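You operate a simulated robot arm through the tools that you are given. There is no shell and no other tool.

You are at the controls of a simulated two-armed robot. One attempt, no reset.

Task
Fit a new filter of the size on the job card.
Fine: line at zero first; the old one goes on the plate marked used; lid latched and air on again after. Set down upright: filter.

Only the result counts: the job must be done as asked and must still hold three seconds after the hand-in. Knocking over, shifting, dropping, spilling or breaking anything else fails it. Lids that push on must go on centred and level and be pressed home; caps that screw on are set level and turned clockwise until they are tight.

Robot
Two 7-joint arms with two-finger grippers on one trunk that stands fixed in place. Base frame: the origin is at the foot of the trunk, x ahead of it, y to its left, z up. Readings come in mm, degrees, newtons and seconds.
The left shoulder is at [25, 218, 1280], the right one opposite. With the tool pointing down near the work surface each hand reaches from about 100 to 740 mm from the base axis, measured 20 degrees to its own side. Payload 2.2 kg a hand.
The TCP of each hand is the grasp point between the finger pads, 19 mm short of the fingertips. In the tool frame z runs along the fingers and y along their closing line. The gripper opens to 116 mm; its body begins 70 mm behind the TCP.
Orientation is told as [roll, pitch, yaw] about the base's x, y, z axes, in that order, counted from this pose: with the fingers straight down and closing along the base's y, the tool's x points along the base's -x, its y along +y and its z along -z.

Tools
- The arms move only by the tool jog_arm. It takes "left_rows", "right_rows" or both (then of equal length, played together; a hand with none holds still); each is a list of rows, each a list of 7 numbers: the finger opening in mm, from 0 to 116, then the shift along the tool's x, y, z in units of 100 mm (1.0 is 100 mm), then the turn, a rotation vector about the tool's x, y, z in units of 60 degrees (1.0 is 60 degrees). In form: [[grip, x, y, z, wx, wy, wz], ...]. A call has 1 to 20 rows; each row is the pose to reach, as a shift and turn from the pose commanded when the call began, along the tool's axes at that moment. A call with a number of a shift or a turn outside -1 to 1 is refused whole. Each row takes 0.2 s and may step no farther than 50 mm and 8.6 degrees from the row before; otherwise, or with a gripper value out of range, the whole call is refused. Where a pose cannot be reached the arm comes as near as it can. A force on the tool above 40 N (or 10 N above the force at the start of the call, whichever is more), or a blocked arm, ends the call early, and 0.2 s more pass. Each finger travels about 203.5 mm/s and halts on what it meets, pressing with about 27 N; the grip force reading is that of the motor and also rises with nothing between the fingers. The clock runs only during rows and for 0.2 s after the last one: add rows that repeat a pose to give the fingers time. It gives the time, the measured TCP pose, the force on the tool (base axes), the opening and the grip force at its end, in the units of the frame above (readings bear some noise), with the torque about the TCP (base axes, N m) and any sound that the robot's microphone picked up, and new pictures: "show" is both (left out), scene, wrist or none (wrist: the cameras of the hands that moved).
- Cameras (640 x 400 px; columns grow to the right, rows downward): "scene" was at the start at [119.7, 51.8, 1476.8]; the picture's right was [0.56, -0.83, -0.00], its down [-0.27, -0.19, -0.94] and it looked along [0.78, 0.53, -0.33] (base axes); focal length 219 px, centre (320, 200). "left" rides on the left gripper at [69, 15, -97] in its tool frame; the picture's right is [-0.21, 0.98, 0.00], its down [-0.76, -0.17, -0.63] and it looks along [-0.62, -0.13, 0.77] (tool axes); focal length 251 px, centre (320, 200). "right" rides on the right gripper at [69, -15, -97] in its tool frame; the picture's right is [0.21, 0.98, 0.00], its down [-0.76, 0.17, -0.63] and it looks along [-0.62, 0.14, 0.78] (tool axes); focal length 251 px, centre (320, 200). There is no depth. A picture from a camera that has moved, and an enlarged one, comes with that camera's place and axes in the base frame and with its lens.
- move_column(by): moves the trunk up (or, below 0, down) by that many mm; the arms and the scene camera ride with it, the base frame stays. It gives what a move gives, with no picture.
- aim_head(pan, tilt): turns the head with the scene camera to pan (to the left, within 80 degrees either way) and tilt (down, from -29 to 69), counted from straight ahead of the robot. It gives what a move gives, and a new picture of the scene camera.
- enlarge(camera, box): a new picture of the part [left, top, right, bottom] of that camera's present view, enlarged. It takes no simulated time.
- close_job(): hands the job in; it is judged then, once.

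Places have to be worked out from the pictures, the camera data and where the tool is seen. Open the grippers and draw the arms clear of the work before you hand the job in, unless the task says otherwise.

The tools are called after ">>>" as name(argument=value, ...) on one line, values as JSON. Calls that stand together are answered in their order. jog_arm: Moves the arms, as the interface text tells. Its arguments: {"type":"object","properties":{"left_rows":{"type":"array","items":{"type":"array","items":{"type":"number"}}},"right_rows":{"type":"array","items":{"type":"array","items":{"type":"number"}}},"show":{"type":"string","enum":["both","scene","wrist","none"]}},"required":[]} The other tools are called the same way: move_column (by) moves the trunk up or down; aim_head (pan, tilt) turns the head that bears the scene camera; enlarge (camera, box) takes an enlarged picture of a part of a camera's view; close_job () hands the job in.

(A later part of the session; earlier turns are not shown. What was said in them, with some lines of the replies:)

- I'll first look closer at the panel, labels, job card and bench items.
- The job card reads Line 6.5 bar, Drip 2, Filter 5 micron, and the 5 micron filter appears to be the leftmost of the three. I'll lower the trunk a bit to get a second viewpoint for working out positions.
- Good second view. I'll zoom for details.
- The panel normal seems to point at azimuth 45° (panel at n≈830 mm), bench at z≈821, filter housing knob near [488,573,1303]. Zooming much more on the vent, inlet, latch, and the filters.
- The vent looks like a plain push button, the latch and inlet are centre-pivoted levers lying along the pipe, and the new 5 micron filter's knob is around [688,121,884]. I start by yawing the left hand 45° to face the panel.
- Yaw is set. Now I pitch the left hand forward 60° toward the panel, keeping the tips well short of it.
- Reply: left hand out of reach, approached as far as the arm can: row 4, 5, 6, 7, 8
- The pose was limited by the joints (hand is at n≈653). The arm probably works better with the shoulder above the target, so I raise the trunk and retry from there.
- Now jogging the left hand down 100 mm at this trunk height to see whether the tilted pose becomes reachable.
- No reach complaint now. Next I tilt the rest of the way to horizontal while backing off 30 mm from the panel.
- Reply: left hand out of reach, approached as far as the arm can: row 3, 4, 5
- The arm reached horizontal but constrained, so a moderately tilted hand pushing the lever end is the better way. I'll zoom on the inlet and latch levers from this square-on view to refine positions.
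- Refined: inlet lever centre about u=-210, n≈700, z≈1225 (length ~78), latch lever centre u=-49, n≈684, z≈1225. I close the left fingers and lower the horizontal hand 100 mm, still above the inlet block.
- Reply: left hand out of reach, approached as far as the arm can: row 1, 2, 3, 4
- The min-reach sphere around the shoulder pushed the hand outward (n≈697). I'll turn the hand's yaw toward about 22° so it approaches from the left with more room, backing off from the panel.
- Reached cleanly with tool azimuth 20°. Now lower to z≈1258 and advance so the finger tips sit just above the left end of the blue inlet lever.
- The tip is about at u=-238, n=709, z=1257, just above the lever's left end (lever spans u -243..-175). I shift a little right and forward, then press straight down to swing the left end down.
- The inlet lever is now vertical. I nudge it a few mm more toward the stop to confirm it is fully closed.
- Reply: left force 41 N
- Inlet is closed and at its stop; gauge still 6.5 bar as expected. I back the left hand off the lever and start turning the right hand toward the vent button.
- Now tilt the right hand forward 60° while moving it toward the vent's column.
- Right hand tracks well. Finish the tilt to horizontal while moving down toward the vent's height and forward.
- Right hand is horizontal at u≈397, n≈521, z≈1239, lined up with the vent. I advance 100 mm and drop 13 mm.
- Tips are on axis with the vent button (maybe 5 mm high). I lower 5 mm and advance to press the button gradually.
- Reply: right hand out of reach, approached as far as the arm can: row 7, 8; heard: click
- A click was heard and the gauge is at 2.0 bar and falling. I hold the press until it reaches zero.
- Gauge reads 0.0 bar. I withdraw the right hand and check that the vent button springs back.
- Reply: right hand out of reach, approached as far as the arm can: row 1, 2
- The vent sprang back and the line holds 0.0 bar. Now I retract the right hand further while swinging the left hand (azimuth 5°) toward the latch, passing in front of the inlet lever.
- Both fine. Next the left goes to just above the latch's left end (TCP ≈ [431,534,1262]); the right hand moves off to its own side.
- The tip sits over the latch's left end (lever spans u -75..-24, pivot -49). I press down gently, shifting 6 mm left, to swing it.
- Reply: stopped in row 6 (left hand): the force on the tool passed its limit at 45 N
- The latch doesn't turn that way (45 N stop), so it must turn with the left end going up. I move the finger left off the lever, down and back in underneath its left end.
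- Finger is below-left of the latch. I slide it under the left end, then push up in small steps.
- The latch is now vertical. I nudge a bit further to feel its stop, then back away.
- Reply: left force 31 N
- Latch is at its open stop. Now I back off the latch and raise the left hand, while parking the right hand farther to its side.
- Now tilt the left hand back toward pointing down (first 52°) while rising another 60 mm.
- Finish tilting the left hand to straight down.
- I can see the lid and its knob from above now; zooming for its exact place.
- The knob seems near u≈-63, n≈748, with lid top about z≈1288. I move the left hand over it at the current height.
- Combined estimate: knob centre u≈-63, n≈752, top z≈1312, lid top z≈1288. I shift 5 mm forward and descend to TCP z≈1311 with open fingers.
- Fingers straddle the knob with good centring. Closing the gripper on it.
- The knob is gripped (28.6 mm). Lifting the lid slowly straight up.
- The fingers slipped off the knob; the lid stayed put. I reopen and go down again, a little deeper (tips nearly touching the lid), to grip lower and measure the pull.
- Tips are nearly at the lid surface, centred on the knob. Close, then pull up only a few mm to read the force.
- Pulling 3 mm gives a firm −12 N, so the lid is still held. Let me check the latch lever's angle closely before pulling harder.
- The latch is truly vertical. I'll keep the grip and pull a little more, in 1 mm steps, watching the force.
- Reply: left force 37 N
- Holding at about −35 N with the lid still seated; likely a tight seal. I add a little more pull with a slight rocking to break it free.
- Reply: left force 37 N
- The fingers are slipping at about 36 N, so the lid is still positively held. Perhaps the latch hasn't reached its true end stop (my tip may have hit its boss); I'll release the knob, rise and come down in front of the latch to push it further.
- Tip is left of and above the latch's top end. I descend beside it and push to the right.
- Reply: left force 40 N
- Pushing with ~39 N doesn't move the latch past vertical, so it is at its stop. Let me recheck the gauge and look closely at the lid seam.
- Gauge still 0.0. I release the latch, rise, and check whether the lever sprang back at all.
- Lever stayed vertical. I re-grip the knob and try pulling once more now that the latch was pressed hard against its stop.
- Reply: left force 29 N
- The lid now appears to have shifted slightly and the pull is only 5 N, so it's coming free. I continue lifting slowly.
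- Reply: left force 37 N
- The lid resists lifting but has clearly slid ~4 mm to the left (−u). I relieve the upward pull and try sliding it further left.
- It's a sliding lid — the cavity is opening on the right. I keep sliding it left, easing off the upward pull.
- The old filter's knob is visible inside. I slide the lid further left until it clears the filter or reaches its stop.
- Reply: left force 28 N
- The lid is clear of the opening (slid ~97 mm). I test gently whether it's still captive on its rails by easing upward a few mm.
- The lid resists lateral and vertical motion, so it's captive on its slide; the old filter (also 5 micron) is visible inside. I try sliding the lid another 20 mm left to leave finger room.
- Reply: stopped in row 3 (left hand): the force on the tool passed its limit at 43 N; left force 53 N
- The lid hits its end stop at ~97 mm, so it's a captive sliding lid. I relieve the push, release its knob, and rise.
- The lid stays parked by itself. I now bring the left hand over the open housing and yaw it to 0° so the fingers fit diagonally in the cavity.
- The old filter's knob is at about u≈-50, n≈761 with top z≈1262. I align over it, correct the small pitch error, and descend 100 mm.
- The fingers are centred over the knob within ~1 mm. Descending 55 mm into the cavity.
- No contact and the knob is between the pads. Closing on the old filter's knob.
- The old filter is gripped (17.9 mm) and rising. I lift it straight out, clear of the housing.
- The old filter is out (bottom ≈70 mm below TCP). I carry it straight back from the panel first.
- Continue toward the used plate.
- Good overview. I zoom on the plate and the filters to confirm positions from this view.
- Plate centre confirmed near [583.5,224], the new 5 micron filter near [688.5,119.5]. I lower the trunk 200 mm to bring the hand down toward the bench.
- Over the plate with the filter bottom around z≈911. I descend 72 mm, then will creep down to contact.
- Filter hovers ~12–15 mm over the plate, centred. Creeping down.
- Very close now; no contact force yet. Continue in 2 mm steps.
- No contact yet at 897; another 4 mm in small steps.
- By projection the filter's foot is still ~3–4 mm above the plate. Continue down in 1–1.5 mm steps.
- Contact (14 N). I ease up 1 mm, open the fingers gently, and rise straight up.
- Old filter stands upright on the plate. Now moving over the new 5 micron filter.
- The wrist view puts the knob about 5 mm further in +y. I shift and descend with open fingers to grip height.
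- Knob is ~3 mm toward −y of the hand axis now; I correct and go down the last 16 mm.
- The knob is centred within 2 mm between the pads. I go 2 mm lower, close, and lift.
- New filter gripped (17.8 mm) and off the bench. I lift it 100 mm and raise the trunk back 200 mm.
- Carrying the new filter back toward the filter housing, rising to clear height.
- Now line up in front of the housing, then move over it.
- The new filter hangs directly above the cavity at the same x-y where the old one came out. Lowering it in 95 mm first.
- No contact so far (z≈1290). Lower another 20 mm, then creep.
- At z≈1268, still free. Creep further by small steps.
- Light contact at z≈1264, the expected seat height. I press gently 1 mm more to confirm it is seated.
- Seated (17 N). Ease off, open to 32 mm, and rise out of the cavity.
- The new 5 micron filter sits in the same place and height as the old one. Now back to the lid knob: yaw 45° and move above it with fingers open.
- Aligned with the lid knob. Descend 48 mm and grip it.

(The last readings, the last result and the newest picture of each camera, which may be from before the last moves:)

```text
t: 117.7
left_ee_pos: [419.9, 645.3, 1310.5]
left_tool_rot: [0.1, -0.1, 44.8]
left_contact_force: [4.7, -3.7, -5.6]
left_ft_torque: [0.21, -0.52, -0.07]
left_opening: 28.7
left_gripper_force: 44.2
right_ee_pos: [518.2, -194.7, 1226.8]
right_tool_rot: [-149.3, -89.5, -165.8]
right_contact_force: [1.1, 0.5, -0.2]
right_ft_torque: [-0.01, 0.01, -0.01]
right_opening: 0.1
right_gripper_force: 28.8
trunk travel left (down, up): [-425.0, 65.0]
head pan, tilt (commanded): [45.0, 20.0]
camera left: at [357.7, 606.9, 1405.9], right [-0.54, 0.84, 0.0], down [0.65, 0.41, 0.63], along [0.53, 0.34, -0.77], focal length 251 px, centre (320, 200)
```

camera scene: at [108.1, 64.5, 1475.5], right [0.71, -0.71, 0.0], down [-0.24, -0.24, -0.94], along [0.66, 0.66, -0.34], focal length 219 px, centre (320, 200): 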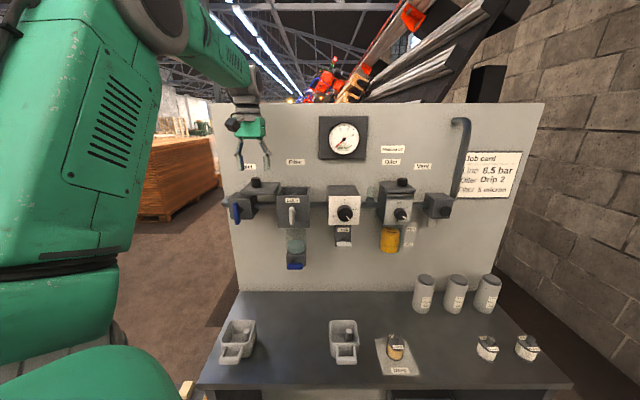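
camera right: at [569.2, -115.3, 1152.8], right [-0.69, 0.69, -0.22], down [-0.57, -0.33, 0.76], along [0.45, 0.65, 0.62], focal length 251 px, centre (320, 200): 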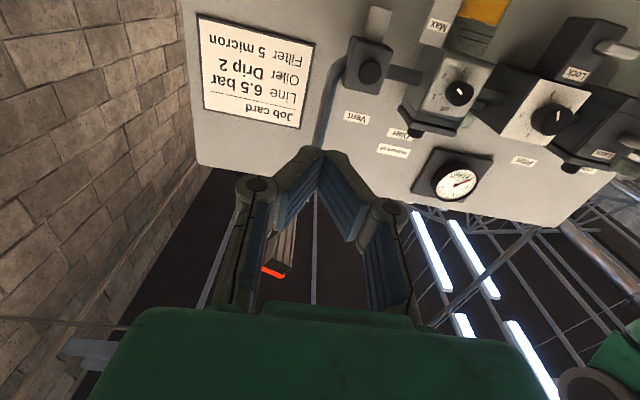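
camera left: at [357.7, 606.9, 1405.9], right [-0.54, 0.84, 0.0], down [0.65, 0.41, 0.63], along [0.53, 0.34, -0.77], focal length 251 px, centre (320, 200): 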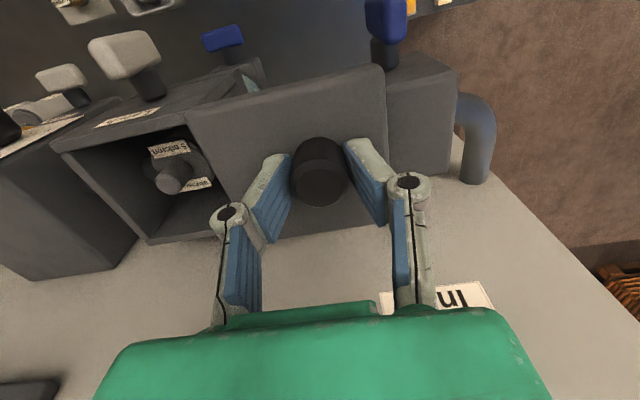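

Knob gripped. Slide the lid back to the right, 97 mm, in small steps.

>>> jog_arm(left_rows=[[0, 0, -0.08, 0, 0, 0, 0], [0, 0, -0.18, 0, 0, 0, 0], [0, 0, -0.28, 0, 0, 0, 0], [0, 0, -0.38, 0, 0, 0, 0], [0, 0, -0.48, 0, 0, 0, 0], [0, 0.005, -0.58, 0, 0, 0, 0], [0, 0.005, -0.68, 0, 0, 0, 0], [0, 0.005, -0.78, 0, 0, 0, 0], [0, 0.01, -0.86, 0, 0, 0, 0], [0, 0.01, -0.92, 0, 0, 0, 0], [0, 0.01, -0.96, 0, 0, 0, 0]], show="both")

>>> enlarge(camera="scene", box=[255, 155, 315, 205])

```text
t: 120.1
left_ee_pos: [487.9, 576.2, 1308.6]
left_tool_rot: [0.3, -0.2, 44.8]
left_contact_force: [1.7, -0.5, -1.3]
left_ft_torque: [0.87, -1.03, 0.03]
left_opening: 28.5
left_gripper_force: 45.6
right_ee_pos: [517.0, -195.2, 1226.1]
right_tool_rot: [-149.9, -89.5, -165.3]
right_contact_force: [0.5, -0.2, -0.6]
right_ft_torque: [-0.01, -0.04, 0.03]
right_opening: 0.0
right_gripper_force: 27.9
trunk travel left (down, up): [-425.0, 65.0]
head pan, tilt (commanded): [45.0, 20.0]
camera scene: at [109.8, 63.0, 1475.3], right [0.71, -0.71, 0.0], down [-0.25, -0.24, -0.94], along [0.66, 0.66, -0.34], focal length 219 px, centre (320, 200)
camera left: at [425.6, 538.6, 1405.7], right [-0.54, 0.84, 0.0], down [0.65, 0.41, 0.64], along [0.53, 0.34, -0.77], focal length 251 px, centre (320, 200)
```

scene: 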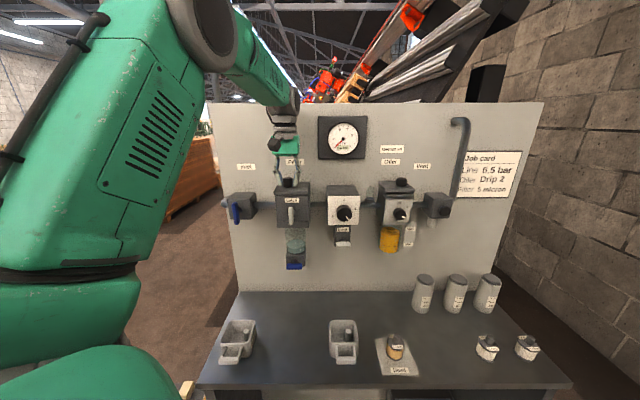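
left: 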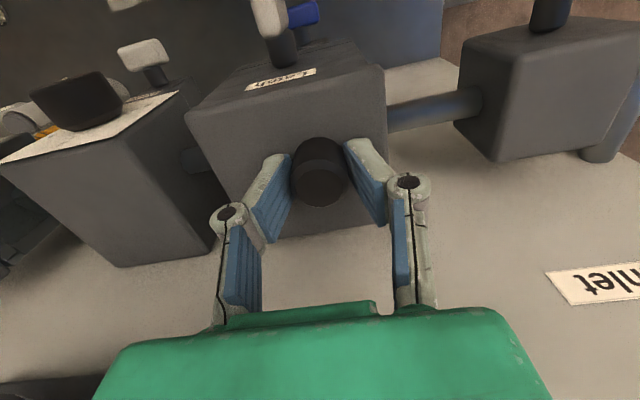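

```text
8.00 times, centred on (285, 180) of scene
camera zoom: at [109.8, 63.0, 1475.3], right [0.71, -0.71, 0.0], down [-0.25, -0.24, -0.94], along [0.66, 0.66, -0.34], focal length 1755 px, centre (600, 360)
```

zoom: 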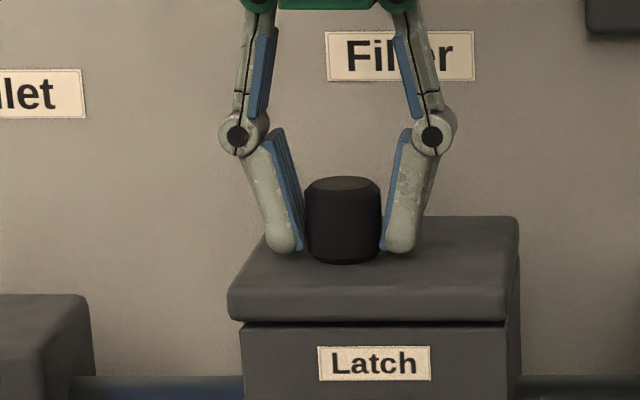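

Lid is almost home (about 1–2 mm short). I push further right to its stop.

>>> jog_arm(left_rows=[[0, 0, -0.02, 0, 0, 0, 0], [0, 0, -0.04, 0, 0, 0, 0]], show="none")

>>> enlarge(camera="scene", box=[255, 155, 315, 205])

```text
t: 120.7
left_ee_pos: [488.5, 574.7, 1309.5]
left_tool_rot: [0.2, -0.1, 44.9]
left_contact_force: [1.0, 4.2, 2.7]
left_ft_torque: [0.78, -0.52, -0.09]
left_opening: 28.6
left_gripper_force: 44.4
right_ee_pos: [516.8, -193.5, 1225.6]
right_tool_rot: [-141.2, -89.5, -174.0]
right_contact_force: [0.4, -0.1, -0.3]
right_ft_torque: [-0.01, 0.02, -0.01]
right_opening: 0.0
right_gripper_force: 28.9
trunk travel left (down, up): [-425.0, 65.0]
head pan, tilt (commanded): [45.0, 20.0]
```

```text
8.00 times, centred on (285, 180) of scene
camera zoom: at [108.7, 64.9, 1475.4], right [0.71, -0.71, 0.0], down [-0.24, -0.24, -0.94], along [0.66, 0.66, -0.35], focal length 1755 px, centre (600, 360)
```

zoom: 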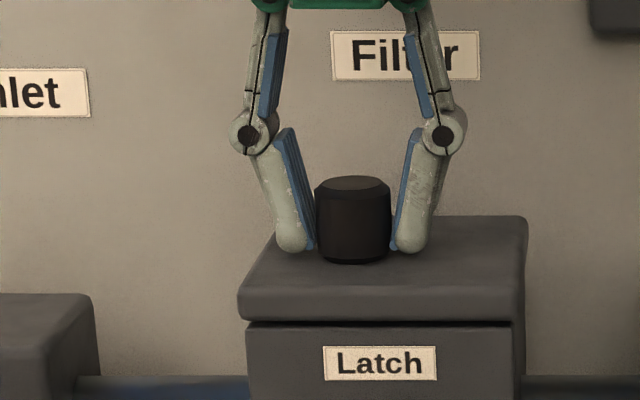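

Not at a hard stop yet; continue pushing right a bit more.

>>> jog_arm(left_rows=[[0, 0, -0.015, 0, 0, 0, 0], [0, 0, -0.03, 0, 0, 0, 0], [0, 0, -0.04, 0, 0, 0, 0]], show="none")

>>> enlarge(camera="scene", box=[255, 155, 315, 205])

```text
t: 121.5
left_ee_pos: [488.2, 574.3, 1310.1]
left_tool_rot: [0.2, 0.0, 44.9]
left_contact_force: [-13.3, 12.4, 1.7]
left_ft_torque: [0.83, -0.27, 0.08]
left_opening: 28.5
left_gripper_force: 44.4
right_ee_pos: [515.1, -192.8, 1225.7]
right_tool_rot: [-131.3, -89.3, 176.0]
right_contact_force: [-0.1, -0.6, -0.2]
right_ft_torque: [0.0, -0.01, 0.02]
right_opening: 0.0
right_gripper_force: 28.7
trunk travel left (down, up): [-425.0, 65.0]
head pan, tilt (commanded): [45.0, 20.0]
```

```text
8.00 times, centred on (285, 180) of scene
camera zoom: at [104.4, 69.5, 1475.5], right [0.71, -0.71, 0.0], down [-0.24, -0.25, -0.94], along [0.66, 0.66, -0.35], focal length 1755 px, centre (600, 360)
```

zoom: 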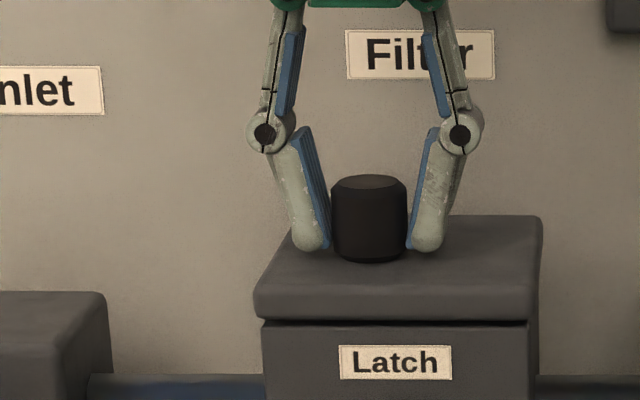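

The lid is at its closed stop. I relieve the push, release the knob, and move to the right of the latch's upper end with closed fingers.

>>> jog_arm(left_rows=[[0, 0, 0.03, 0, 0, 0, 0], [50, 0, 0.03, 0, 0, 0, 0], [60, 0, 0.03, 0, 0, 0, 0], [60, 0, 0.03, -0.2, 0, 0, 0], [60, 0, 0.02, -0.45, 0, 0, 0], [40, 0.2, -0.1, -0.5, 0, 0, 0], [0, 0.45, -0.25, -0.5, 0, 0, 0], [0, 0.65, -0.38, -0.5, 0, 0, 0], [0, 0.65, -0.38, -0.35, 0, 0, 0], [0, 0.65, -0.38, -0.1, 0, 0, 0]], show="both")

>>> enlarge(camera="scene", box=[245, 155, 335, 235])

```text
t: 123.7
left_ee_pos: [474.2, 501.7, 1316.8]
left_tool_rot: [0.1, 0.0, 44.8]
left_contact_force: [-0.8, 0.1, 0.3]
left_ft_torque: [-0.02, 0.03, 0.01]
left_opening: 0.0
left_gripper_force: 27.5
right_ee_pos: [517.9, -192.3, 1224.9]
right_tool_rot: [-131.9, -89.7, 176.9]
right_contact_force: [-0.3, -0.6, 0.0]
right_ft_torque: [0.0, -0.02, 0.0]
right_opening: 0.0
right_gripper_force: 28.7
trunk travel left (down, up): [-425.0, 65.0]
head pan, tilt (commanded): [45.0, 20.0]
camera scene: at [109.5, 67.2, 1475.2], right [0.71, -0.71, 0.0], down [-0.25, -0.24, -0.94], along [0.66, 0.66, -0.35], focal length 219 px, centre (320, 200)
camera left: at [412.9, 464.4, 1413.2], right [-0.54, 0.84, 0.0], down [0.65, 0.42, 0.63], along [0.53, 0.34, -0.77], focal length 251 px, centre (320, 200)
```

scene: 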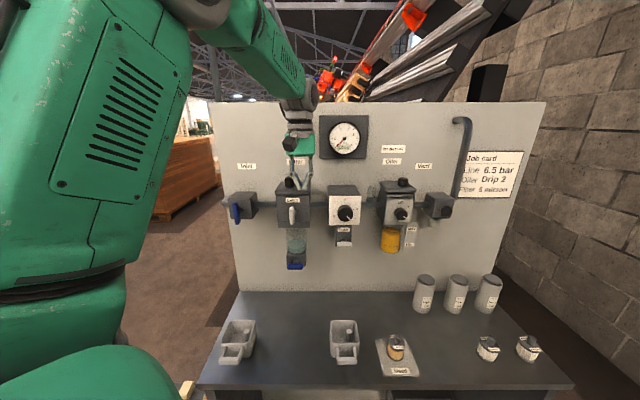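
left: 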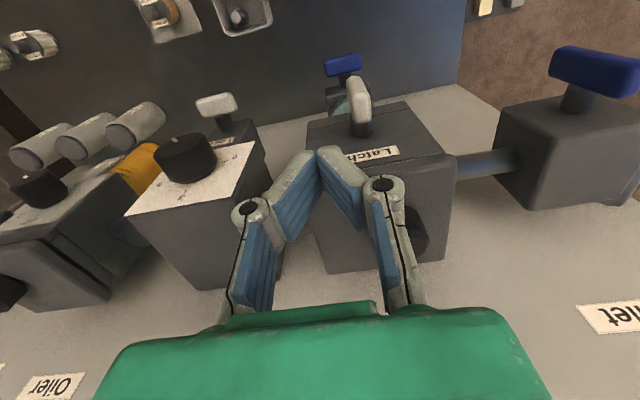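

```text
5.00 times, centred on (290, 195) of scene
camera zoom: at [109.5, 67.2, 1475.2], right [0.71, -0.71, 0.0], down [-0.25, -0.24, -0.94], along [0.66, 0.66, -0.35], focal length 1097 px, centre (470, 225)
```

zoom: 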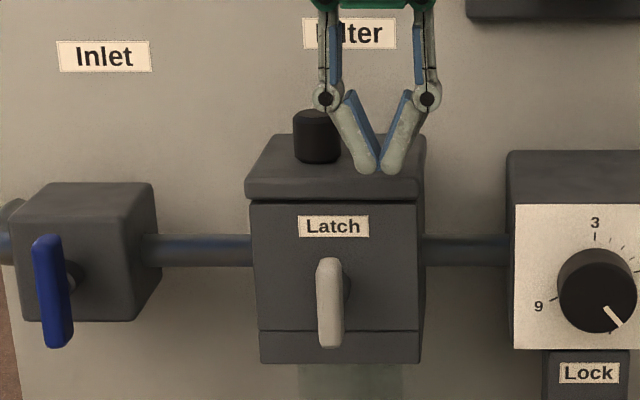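

Tips are right of and above the lever. I go down beside it and sweep left then down to turn it back to horizontal.

>>> jog_arm(left_rows=[[0, 0.03, 0, 0.25, 0, 0, 0], [0, 0.03, 0, 0.48, 0, 0, 0], [0, 0.03, 0, 0.61, 0, 0, 0], [0, 0.03, 0.06, 0.61, 0, 0, 0], [0, 0.03, 0.11, 0.6, 0, 0, 0], [0, 0.03, 0.17, 0.575, 0, 0, 0], [0, 0.03, 0.24, 0.56, 0, 0, 0], [0, 0.03, 0.31, 0.56, 0, 0, 0], [0, 0.03, 0.38, 0.58, 0, 0, 0], [0, 0.03, 0.44, 0.62, 0, 0, 0], [0, 0.03, 0.48, 0.66, 0, 0, 0], [0, 0.03, 0.48, 0.69, 0, 0, 0]], show="both")

>>> enlarge(camera="scene", box=[245, 155, 335, 235])

```text
t: 126.3
left_ee_pos: [433.4, 531.0, 1249.8]
left_tool_rot: [0.1, 0.0, 44.8]
left_contact_force: [-12.6, 4.1, 3.5]
left_ft_torque: [0.0, 0.21, 0.06]
left_opening: 6.3
left_gripper_force: 28.6
right_ee_pos: [513.7, -194.2, 1226.0]
right_tool_rot: [-141.4, -89.3, -173.5]
right_contact_force: [-0.1, 0.8, 0.8]
right_ft_torque: [-0.01, -0.02, 0.0]
right_opening: 0.0
right_gripper_force: 28.4
trunk travel left (down, up): [-425.0, 65.0]
head pan, tilt (commanded): [45.0, 20.0]
camera scene: at [103.9, 64.4, 1475.8], right [0.71, -0.71, 0.0], down [-0.24, -0.24, -0.94], along [0.66, 0.66, -0.34], focal length 219 px, centre (320, 200)
camera left: at [371.3, 493.5, 1346.1], right [-0.54, 0.84, 0.0], down [0.65, 0.41, 0.63], along [0.53, 0.34, -0.77], focal length 251 px, centre (320, 200)
```

scene: 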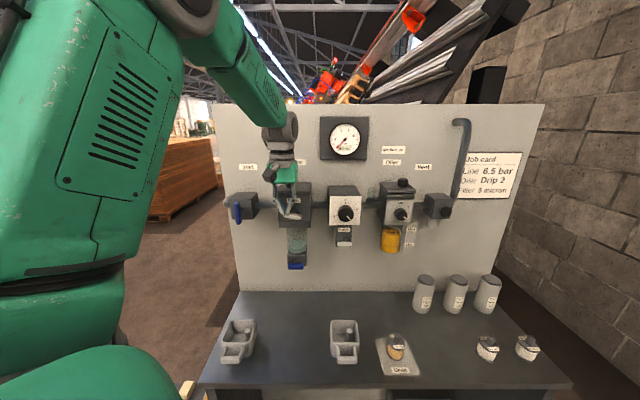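
left: 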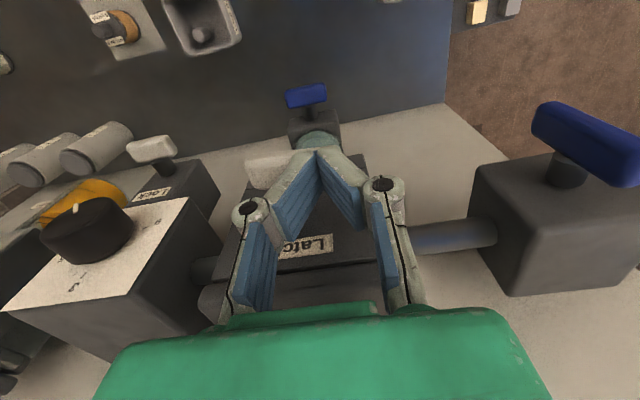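

```text
5.00 times, centred on (290, 195) of scene
camera zoom: at [103.9, 64.4, 1475.8], right [0.71, -0.71, 0.0], down [-0.24, -0.24, -0.94], along [0.66, 0.66, -0.34], focal length 1097 px, centre (470, 225)
```

zoom: 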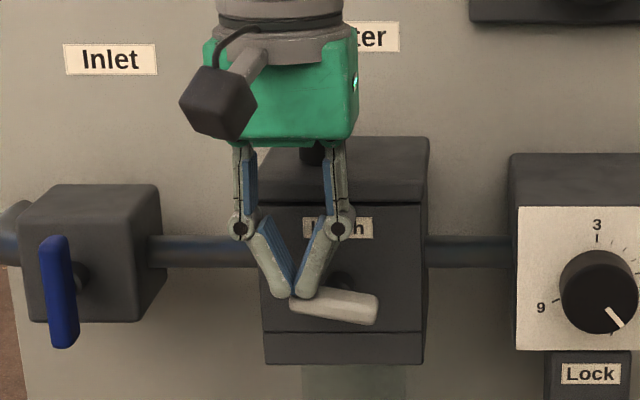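

The lever is ~80% back but my tip slid to its very end. I lift, shift 9 mm right, and press straight down on its left arm.

>>> jog_arm(left_rows=[[0, 0, 0.03, -0.05, 0, 0, 0], [0, 0, 0.03, -0.2, 0, 0, 0], [0, 0, -0.07, -0.22, 0, 0, 0], [0, 0, -0.07, -0.15, 0, 0, 0], [0, 0, -0.07, -0.1, 0, 0, 0], [0, 0, -0.07, -0.06, 0, 0, 0], [0, 0, -0.07, -0.02, 0, 0, 0], [0, 0, -0.07, 0.01, 0, 0, 0]], show="scene")

>>> enlarge(camera="scene", box=[245, 155, 335, 235])

```text
t: 128.1
left_ee_pos: [440.8, 526.5, 1251.2]
left_tool_rot: [0.2, -0.1, 44.8]
left_contact_force: [0.1, 0.0, -0.2]
left_ft_torque: [-0.01, 0.03, 0.0]
left_opening: 0.3
left_gripper_force: 28.4
right_ee_pos: [516.7, -195.1, 1225.4]
right_tool_rot: [-147.8, -89.4, -167.4]
right_contact_force: [-0.3, 0.9, -0.3]
right_ft_torque: [-0.04, -0.01, 0.02]
right_opening: 0.0
right_gripper_force: 28.5
trunk travel left (down, up): [-425.0, 65.0]
head pan, tilt (commanded): [45.0, 20.0]
camera scene: at [108.6, 63.3, 1475.5], right [0.71, -0.71, 0.0], down [-0.24, -0.24, -0.94], along [0.66, 0.66, -0.34], focal length 219 px, centre (320, 200)
```

scene: 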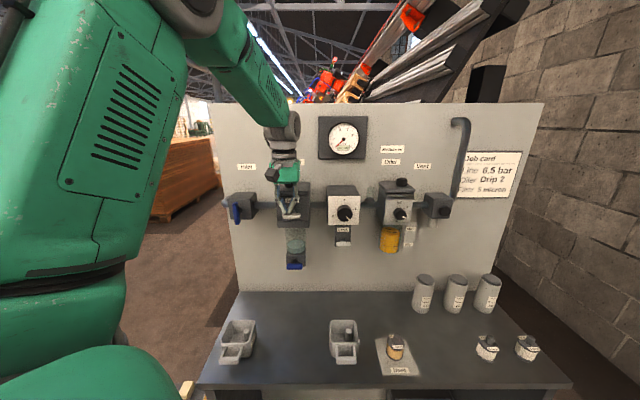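

```text
5.00 times, centred on (290, 195) of scene
camera zoom: at [108.6, 63.3, 1475.5], right [0.71, -0.71, 0.0], down [-0.24, -0.24, -0.94], along [0.66, 0.66, -0.34], focal length 1097 px, centre (470, 225)
```

zoom: 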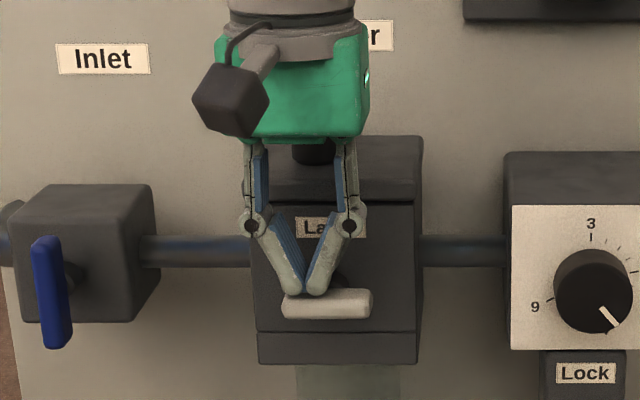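

The latch looks horizontal again. Press down a few mm more to make sure it is fully at its stop.

>>> jog_arm(left_rows=[[0, 0, 0, 0.02, 0, 0, 0], [0, 0, 0, 0.035, 0, 0, 0], [0, 0, 0, 0.05, 0, 0, 0]], show="none")

>>> enlarge(camera="scene", box=[265, 175, 325, 235])

```text
t: 128.9
left_ee_pos: [441.4, 526.1, 1246.8]
left_tool_rot: [0.1, -0.4, 44.8]
left_contact_force: [1.4, 4.5, 17.2]
left_ft_torque: [-0.02, 0.08, -0.04]
left_opening: 6.2
left_gripper_force: 28.5
right_ee_pos: [516.7, -195.8, 1225.3]
right_tool_rot: [-150.4, -89.4, -164.7]
right_contact_force: [0.6, -0.5, 0.6]
right_ft_torque: [0.03, 0.01, -0.03]
right_opening: 0.0
right_gripper_force: 28.3
trunk travel left (down, up): [-425.0, 65.0]
head pan, tilt (commanded): [45.0, 20.0]
```

```text
6.67 times, centred on (295, 205) of scene
camera zoom: at [107.1, 62.3, 1475.9], right [0.71, -0.71, 0.0], down [-0.24, -0.24, -0.94], along [0.66, 0.66, -0.34], focal length 1462 px, centre (487, 167)
```

zoom: 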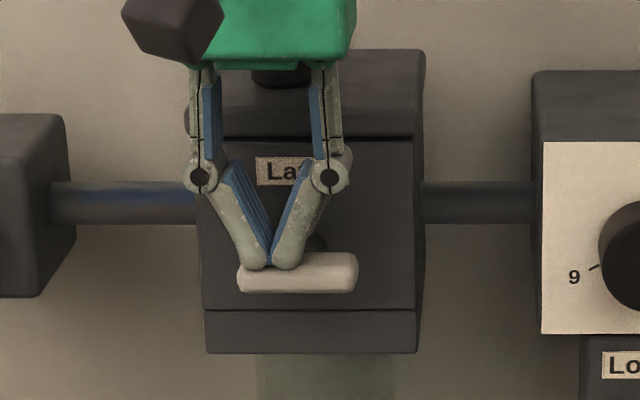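

Latch is home at its stop (17 N). Now I lift and travel left toward the inlet lever.

>>> jog_arm(left_rows=[[0, 0, 0, -0.1, 0, 0, 0], [0, 0.1, 0, -0.3, 0, 0, 0], [0, 0.1, 0, -0.55, 0, 0, 0], [0, 0.1, 0.2, -0.8, 0, 0, 0], [0, 0.1, 0.45, -0.8, 0, 0, 0], [0, 0.0, 0.7, -0.8, 0, 0, 0], [0, 0.0, 0.95, -0.8, 0, 0, 0]], show="none")

>>> jog_arm(left_rows=[[0, -0.05, 0.25, 0, 0, 0, 0], [0, -0.1, 0.45, 0, 0, 0, 0], [0, -0.15, 0.65, 0, 0, 0, 0], [0, -0.19, 0.86, 0, 0, 0, 0], [0, -0.19, 0.86, 0.2, 0, 0, 0]], show="both")

>>> enlarge(camera="scene", box=[210, 150, 310, 230])

```text
t: 130.5
left_ee_pos: [376.4, 593.3, 1324.8]
left_tool_rot: [0.1, -0.1, 44.7]
left_contact_force: [0.5, -0.9, 0.4]
left_ft_torque: [-0.03, 0.0, 0.0]
left_opening: 0.0
left_gripper_force: 29.1
right_ee_pos: [516.5, -194.0, 1227.1]
right_tool_rot: [-137.4, -89.5, -177.7]
right_contact_force: [-0.5, -0.3, 0.9]
right_ft_torque: [0.04, -0.03, 0.0]
right_opening: 0.1
right_gripper_force: 28.0
trunk travel left (down, up): [-425.0, 65.0]
head pan, tilt (commanded): [45.0, 20.0]
```

```text
t: 131.7
left_ee_pos: [327.5, 666.9, 1305.8]
left_tool_rot: [0.3, 0.0, 45.0]
left_contact_force: [0.8, -0.2, -0.4]
left_ft_torque: [0.01, -0.01, 0.0]
left_opening: 0.0
left_gripper_force: 28.7
right_ee_pos: [517.4, -194.6, 1225.8]
right_tool_rot: [-144.5, -89.6, -170.4]
right_contact_force: [0.1, -0.4, 0.7]
right_ft_torque: [-0.02, -0.02, -0.01]
right_opening: 0.2
right_gripper_force: 28.3
trunk travel left (down, up): [-425.0, 65.0]
head pan, tilt (commanded): [45.0, 20.0]
camera scene: at [108.5, 64.7, 1475.4], right [0.71, -0.71, 0.0], down [-0.24, -0.24, -0.94], along [0.66, 0.66, -0.35], focal length 219 px, centre (320, 200)
camera left: at [266.3, 629.1, 1401.9], right [-0.54, 0.84, 0.0], down [0.65, 0.41, 0.63], along [0.53, 0.34, -0.77], focal length 251 px, centre (320, 200)
```

scene: 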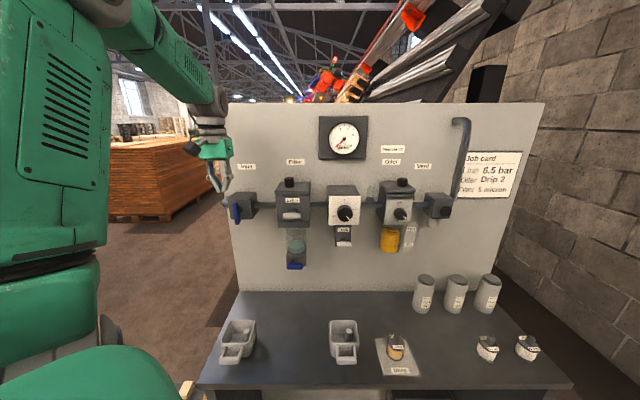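
left: 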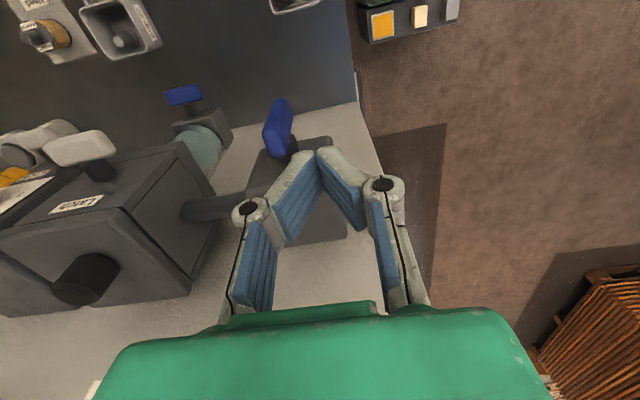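

```text
5.00 times, centred on (260, 190) of scene
camera zoom: at [108.5, 64.7, 1475.4], right [0.71, -0.71, 0.0], down [-0.24, -0.24, -0.94], along [0.66, 0.66, -0.35], focal length 1097 px, centre (620, 250)
```

zoom: 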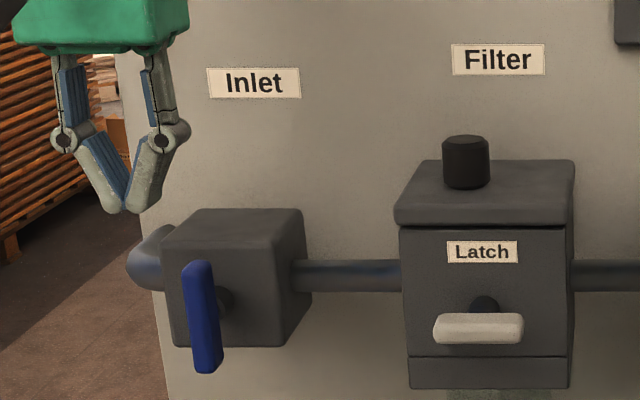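

Latch horizontal and lid closed. Now I lower the tips to the left of the inlet lever's top end and sweep right then down to turn it back along the pipe.

>>> jog_arm(left_rows=[[0, 0, 0, 0.2, 0, 0, 0], [0, 0, 0, 0.38, 0, 0, 0], [0, 0, 0, 0.48, 0, 0, 0], [0, 0, -0.06, 0.48, 0, 0, 0], [0, 0, -0.12, 0.48, 0, 0, 0], [0, 0, -0.18, 0.465, 0, 0, 0], [0, 0, -0.24, 0.445, 0, 0, 0], [0, 0, -0.3, 0.43, 0, 0, 0], [0, 0, -0.36, 0.43, 0, 0, 0], [0, 0, -0.42, 0.445, 0, 0, 0], [0, 0, -0.47, 0.47, 0, 0, 0], [0, 0, -0.51, 0.51, 0, 0, 0], [0, 0, -0.52, 0.55, 0, 0, 0]], show="both")

>>> enlarge(camera="scene", box=[210, 150, 310, 230])

```text
t: 134.5
left_ee_pos: [364.1, 630.2, 1249.0]
left_tool_rot: [0.1, -0.1, 44.9]
left_contact_force: [-0.4, 0.5, -0.3]
left_ft_torque: [-0.01, 0.0, -0.01]
left_opening: 0.0
left_gripper_force: 28.3
right_ee_pos: [516.8, -194.4, 1224.8]
right_tool_rot: [-144.1, -89.5, -171.0]
right_contact_force: [-1.1, 1.4, -0.1]
right_ft_torque: [0.01, 0.0, -0.02]
right_opening: 0.1
right_gripper_force: 28.3
trunk travel left (down, up): [-425.0, 65.0]
head pan, tilt (commanded): [45.0, 20.0]
camera scene: at [108.4, 64.0, 1475.4], right [0.71, -0.71, 0.0], down [-0.24, -0.24, -0.94], along [0.66, 0.66, -0.34], focal length 219 px, centre (320, 200)
camera left: at [302.9, 592.9, 1345.4], right [-0.54, 0.84, 0.0], down [0.65, 0.41, 0.63], along [0.53, 0.34, -0.77], focal length 251 px, centre (320, 200)
```

scene: 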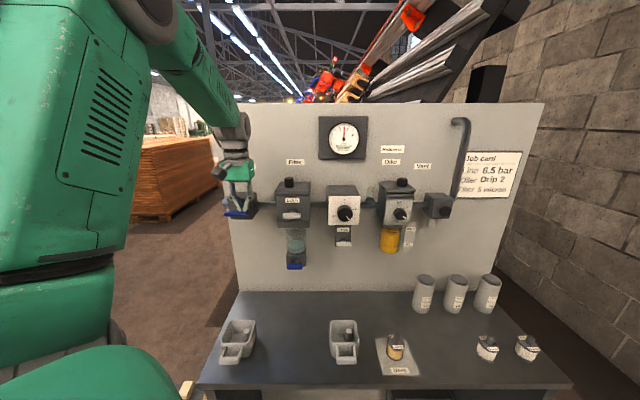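
left: 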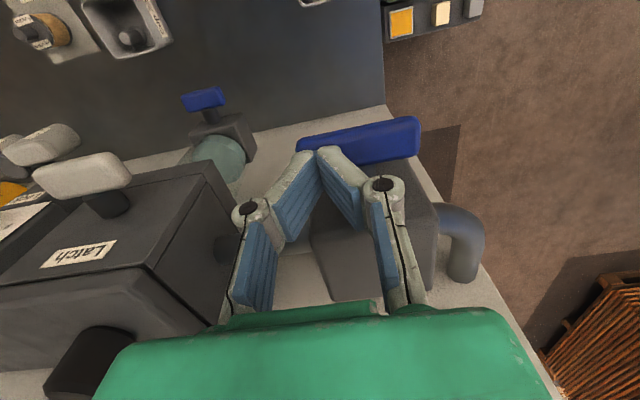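

```text
5.00 times, centred on (260, 190) of scene
camera zoom: at [108.4, 64.0, 1475.4], right [0.71, -0.71, 0.0], down [-0.24, -0.24, -0.94], along [0.66, 0.66, -0.34], focal length 1097 px, centre (620, 250)
```

zoom: 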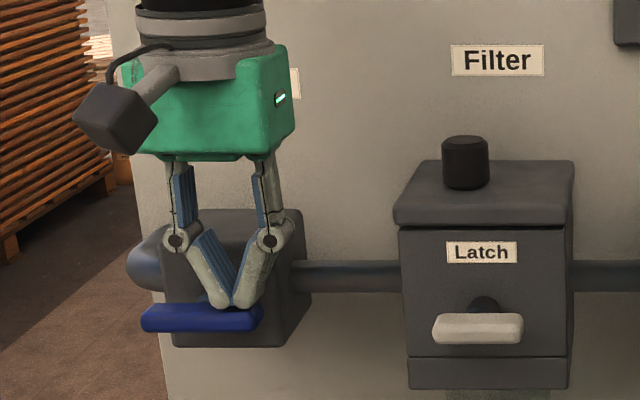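

The inlet lever is horizontal and the gauge needle is rising. I press a few mm more to ensure it's at the open stop.

>>> jog_arm(left_rows=[[0, 0, 0, 0.02, 0, 0, 0], [0, 0, 0, 0.04, 0, 0, 0], [0, 0, 0, 0.055, 0, 0, 0]], show="none")

>>> enlarge(camera="scene", box=[210, 150, 310, 230])

>>> enlarge(camera="scene", box=[315, 110, 375, 165])

```text
t: 135.3
left_ee_pos: [364.3, 630.5, 1246.9]
left_tool_rot: [0.3, -0.5, 44.9]
left_contact_force: [3.5, 4.1, 16.9]
left_ft_torque: [-0.06, 0.04, -0.01]
left_opening: 5.7
left_gripper_force: 28.6
right_ee_pos: [515.5, -196.7, 1226.8]
right_tool_rot: [-153.7, -89.3, -161.5]
right_contact_force: [0.3, -0.5, 0.8]
right_ft_torque: [0.01, 0.0, 0.01]
right_opening: 0.1
right_gripper_force: 28.4
trunk travel left (down, up): [-425.0, 65.0]
head pan, tilt (commanded): [45.0, 20.0]
```

```text
5.00 times, centred on (260, 190) of scene
camera zoom: at [107.5, 61.9, 1475.9], right [0.71, -0.71, 0.0], down [-0.24, -0.24, -0.94], along [0.66, 0.66, -0.34], focal length 1097 px, centre (620, 250)
```

zoom: 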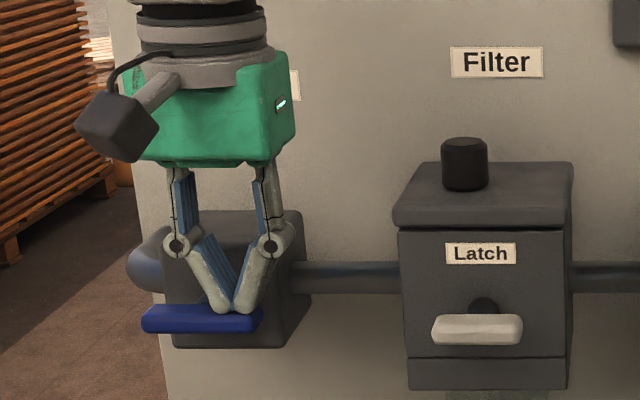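

```text
7.27 times, centred on (345, 138) of scene
camera zoom: at [107.5, 61.9, 1475.9], right [0.71, -0.71, 0.0], down [-0.24, -0.24, -0.94], along [0.66, 0.66, -0.34], focal length 1595 px, centre (138, 654)
```

zoom: 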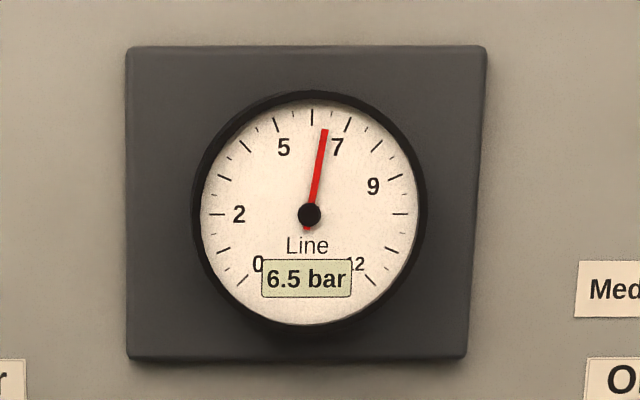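

Line back at 6.5 bar with the inlet at its open stop. I raise and withdraw the left hand, and open both grippers.

>>> jog_arm(left_rows=[[0, 0, 0, -0.1, 0, 0, 0], [0, 0, 0, -0.35, 0, 0, 0], [0, 0, 0, -0.6, 0, 0, 0], [0, 0, 0, -0.85, 0, 0, 0], [0, 0.25, 0, -0.9, 0, 0, 0], [30, 0.5, 0, -0.9, 0, 0, 0], [60, 0.75, 0, -0.9, 0, 0, 0], [60, 1.0, 0, -0.9, 0, 0, 0]], right_rows=[[0, 0, 0, 0, 0, 0, 0], [20, 0, 0, 0, 0, 0, 0], [40, 0, 0, 0, 0, 0, 0], [60, 0, 0, 0, 0, 0, 0], [60, 0, 0, 0, 0, 0, 0], [60, 0, 0, 0, 0, 0, 0], [60, 0, 0, 0, 0, 0, 0], [60, 0, 0, 0, 0, 0, 0]], show="none")

>>> jog_arm(left_rows=[[60, 0.25, 0, 0, 0, 0, 0], [60, 0.5, 0, 0, 0, 0, 0], [60, 0.75, 0, 0, 0, 0, 0], [60, 1.0, 0, 0, 0, 0, 0]], show="scene")

>>> enlarge(camera="scene", box=[215, 160, 335, 235])

>>> enlarge(camera="scene", box=[360, 260, 560, 385])

>>> enlarge(camera="scene", box=[310, 110, 460, 240])

```text
t: 137.1
left_ee_pos: [290.1, 557.9, 1338.4]
left_tool_rot: [0.2, -0.2, 44.9]
left_contact_force: [-0.3, 0.4, -0.8]
left_ft_torque: [0.03, 0.02, 0.01]
left_opening: 59.7
left_gripper_force: 0.0
right_ee_pos: [516.0, -198.0, 1224.6]
right_tool_rot: [-158.2, -89.4, -156.9]
right_contact_force: [-0.1, -1.2, 0.7]
right_ft_torque: [-0.02, -0.02, 0.03]
right_opening: 60.2
right_gripper_force: 0.0
trunk travel left (down, up): [-425.0, 65.0]
head pan, tilt (commanded): [45.0, 20.0]
```

```text
t: 138.1
left_ee_pos: [219.9, 486.3, 1335.1]
left_tool_rot: [0.1, 0.0, 44.8]
left_contact_force: [-0.4, -0.1, 1.1]
left_ft_torque: [0.04, -0.02, 0.01]
left_opening: 60.1
left_gripper_force: 0.0
right_ee_pos: [517.8, -198.0, 1224.7]
right_tool_rot: [-161.7, -89.4, -153.4]
right_contact_force: [0.3, 0.4, 0.0]
right_ft_torque: [0.01, 0.02, -0.02]
right_opening: 60.1
right_gripper_force: 0.1
trunk travel left (down, up): [-425.0, 65.0]
head pan, tilt (commanded): [45.0, 20.0]
camera scene: at [108.8, 57.7, 1483.7], right [0.69, -0.72, 0.0], down [-0.19, -0.18, -0.97], along [0.7, 0.67, -0.26], focal length 219 px, centre (320, 200)
```

scene: 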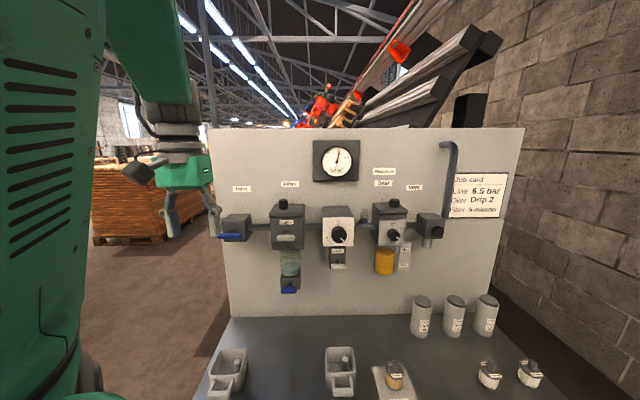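

```text
5.33 times, centred on (275, 198) of scene
camera zoom: at [108.8, 57.7, 1483.7], right [0.69, -0.72, 0.0], down [-0.19, -0.18, -0.97], along [0.7, 0.67, -0.26], focal length 1170 px, centre (560, 213)
```

zoom: 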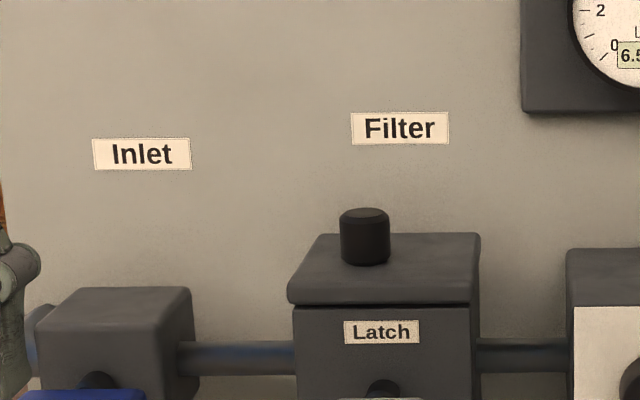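

```text
3.20 times, centred on (460, 322) of scene
camera zoom: at [108.8, 57.7, 1483.7], right [0.69, -0.72, 0.0], down [-0.19, -0.18, -0.97], along [0.7, 0.67, -0.26], focal length 702 px, centre (-128, -192)
```

zoom: 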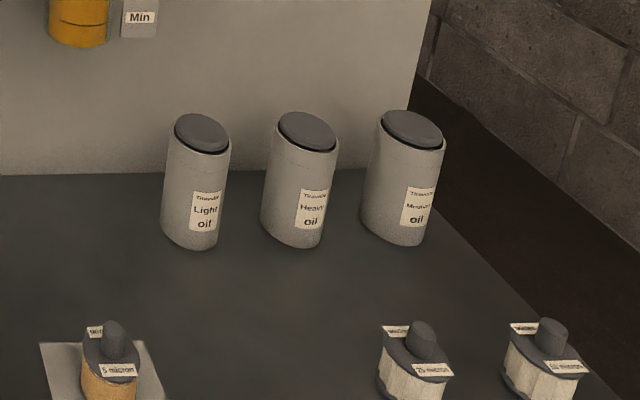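

```text
3.08 times, centred on (385, 175) of scene
camera zoom: at [108.8, 57.7, 1483.7], right [0.69, -0.72, 0.0], down [-0.19, -0.18, -0.97], along [0.7, 0.67, -0.26], focal length 675 px, centre (120, 277)
```

zoom: 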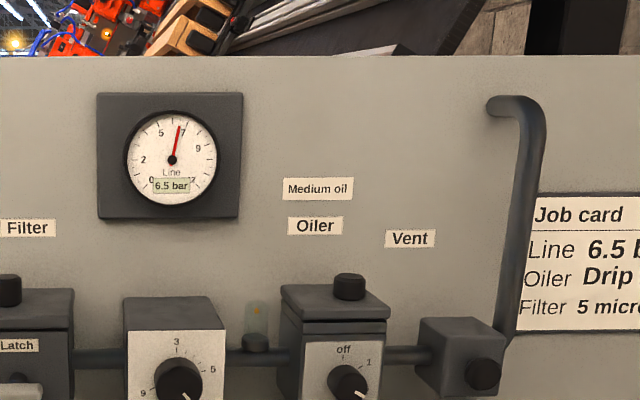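

The head camera looks nudged (the folded left arm probably touches it), so I move the left hand forward a bit again, staying clear of the panel.

>>> jog_arm(left_rows=[[60, -0.25, 0, 0, 0, 0, 0], [60, -0.5, 0, 0, 0, 0, 0], [60, -0.75, 0.05, -0.05, 0, 0, 0], [60, -0.85, 0.1, -0.1, 0, 0, 0]], show="scene")

>>> enlarge(camera="scene", box=[215, 165, 335, 240])

>>> enlarge(camera="scene", box=[360, 260, 560, 385])

```text
t: 139.1
left_ee_pos: [275.3, 556.1, 1344.1]
left_tool_rot: [0.2, -0.1, 44.8]
left_contact_force: [-0.1, -0.4, 0.7]
left_ft_torque: [0.0, 0.0, -0.02]
left_opening: 59.8
left_gripper_force: 0.0
right_ee_pos: [516.7, -193.7, 1225.6]
right_tool_rot: [-146.1, -89.5, -168.9]
right_contact_force: [-0.4, 0.1, 0.4]
right_ft_torque: [0.01, -0.02, 0.0]
right_opening: 60.1
right_gripper_force: 0.1
trunk travel left (down, up): [-425.0, 65.0]
head pan, tilt (commanded): [45.0, 20.0]
camera scene: at [107.8, 63.7, 1475.5], right [0.71, -0.71, 0.0], down [-0.24, -0.24, -0.94], along [0.66, 0.66, -0.34], focal length 219 px, centre (320, 200)
```

scene: 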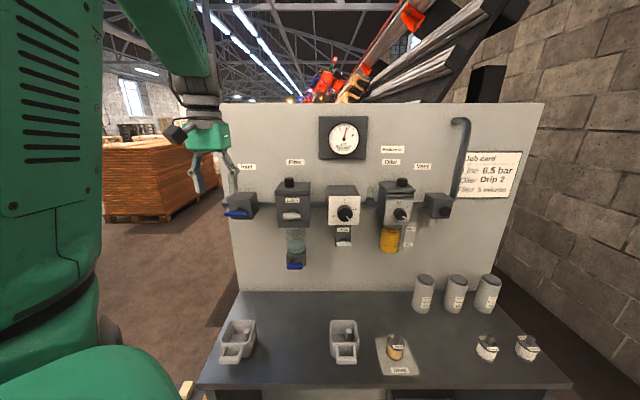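

```text
5.33 times, centred on (275, 202) of scene
camera zoom: at [107.8, 63.7, 1475.5], right [0.71, -0.71, 0.0], down [-0.24, -0.24, -0.94], along [0.66, 0.66, -0.34], focal length 1170 px, centre (560, 187)
```

zoom: 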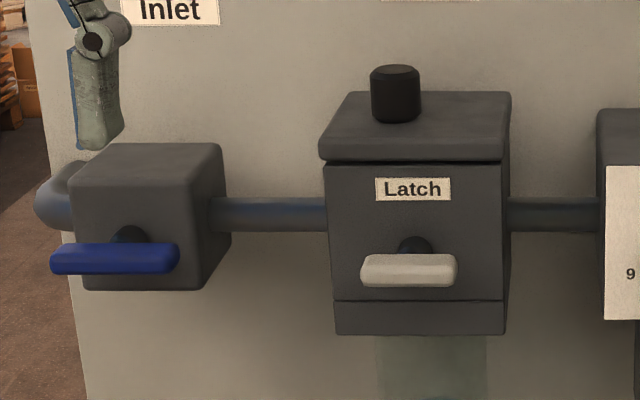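

```text
3.20 times, centred on (460, 322) of scene
camera zoom: at [107.8, 63.7, 1475.5], right [0.71, -0.71, 0.0], down [-0.24, -0.24, -0.94], along [0.66, 0.66, -0.34], focal length 702 px, centre (-128, -192)
```

zoom: 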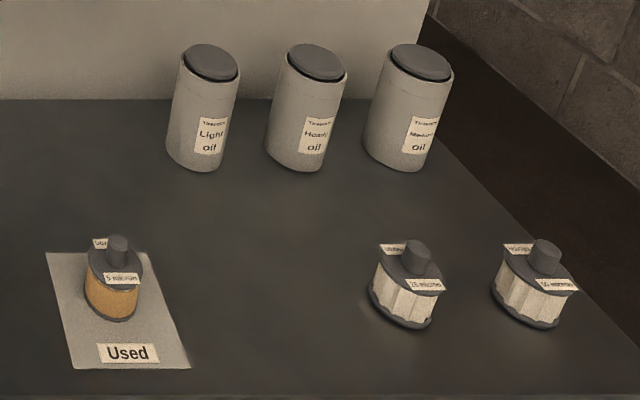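

The checks all pass: lid closed and latch horizontal at its stop, inlet open, gauge at 6.5 bar. The used filter is upright on its plate, the new 5 micron filter is fitted, the vent is released, and both hands are open and clear. I hand the job in.

>>> close_job()

```text
The job is handed in.
```

The new 5 micron filter is fitted and the job is handed in. I haven't seen the judge's result yet.

- **Line at zero:** I closed the inlet and held the vent until the gauge read 0.0 bar. Only then did I open the latch and slide the lid back. The lid slides sideways to open. My first pulls straight up on its knob slipped off without moving it.
- **Old filter:** it stands upright on the plate marked used.
- **New filter:** it sits at the same position and height in the housing as the old one did.
- **After fitting:** the lid is closed to its stop and the latch is back horizontal at its stop. I did not tug the lid to test the latch.
- **Air on:** the inlet is open again and the gauge is back at 6.5 bar. The vent button has sprung back, and I did not touch the oiler or regulator settings.

At the last look nothing else on the bench had been moved or knocked over, and both hands were open and clear of the work.
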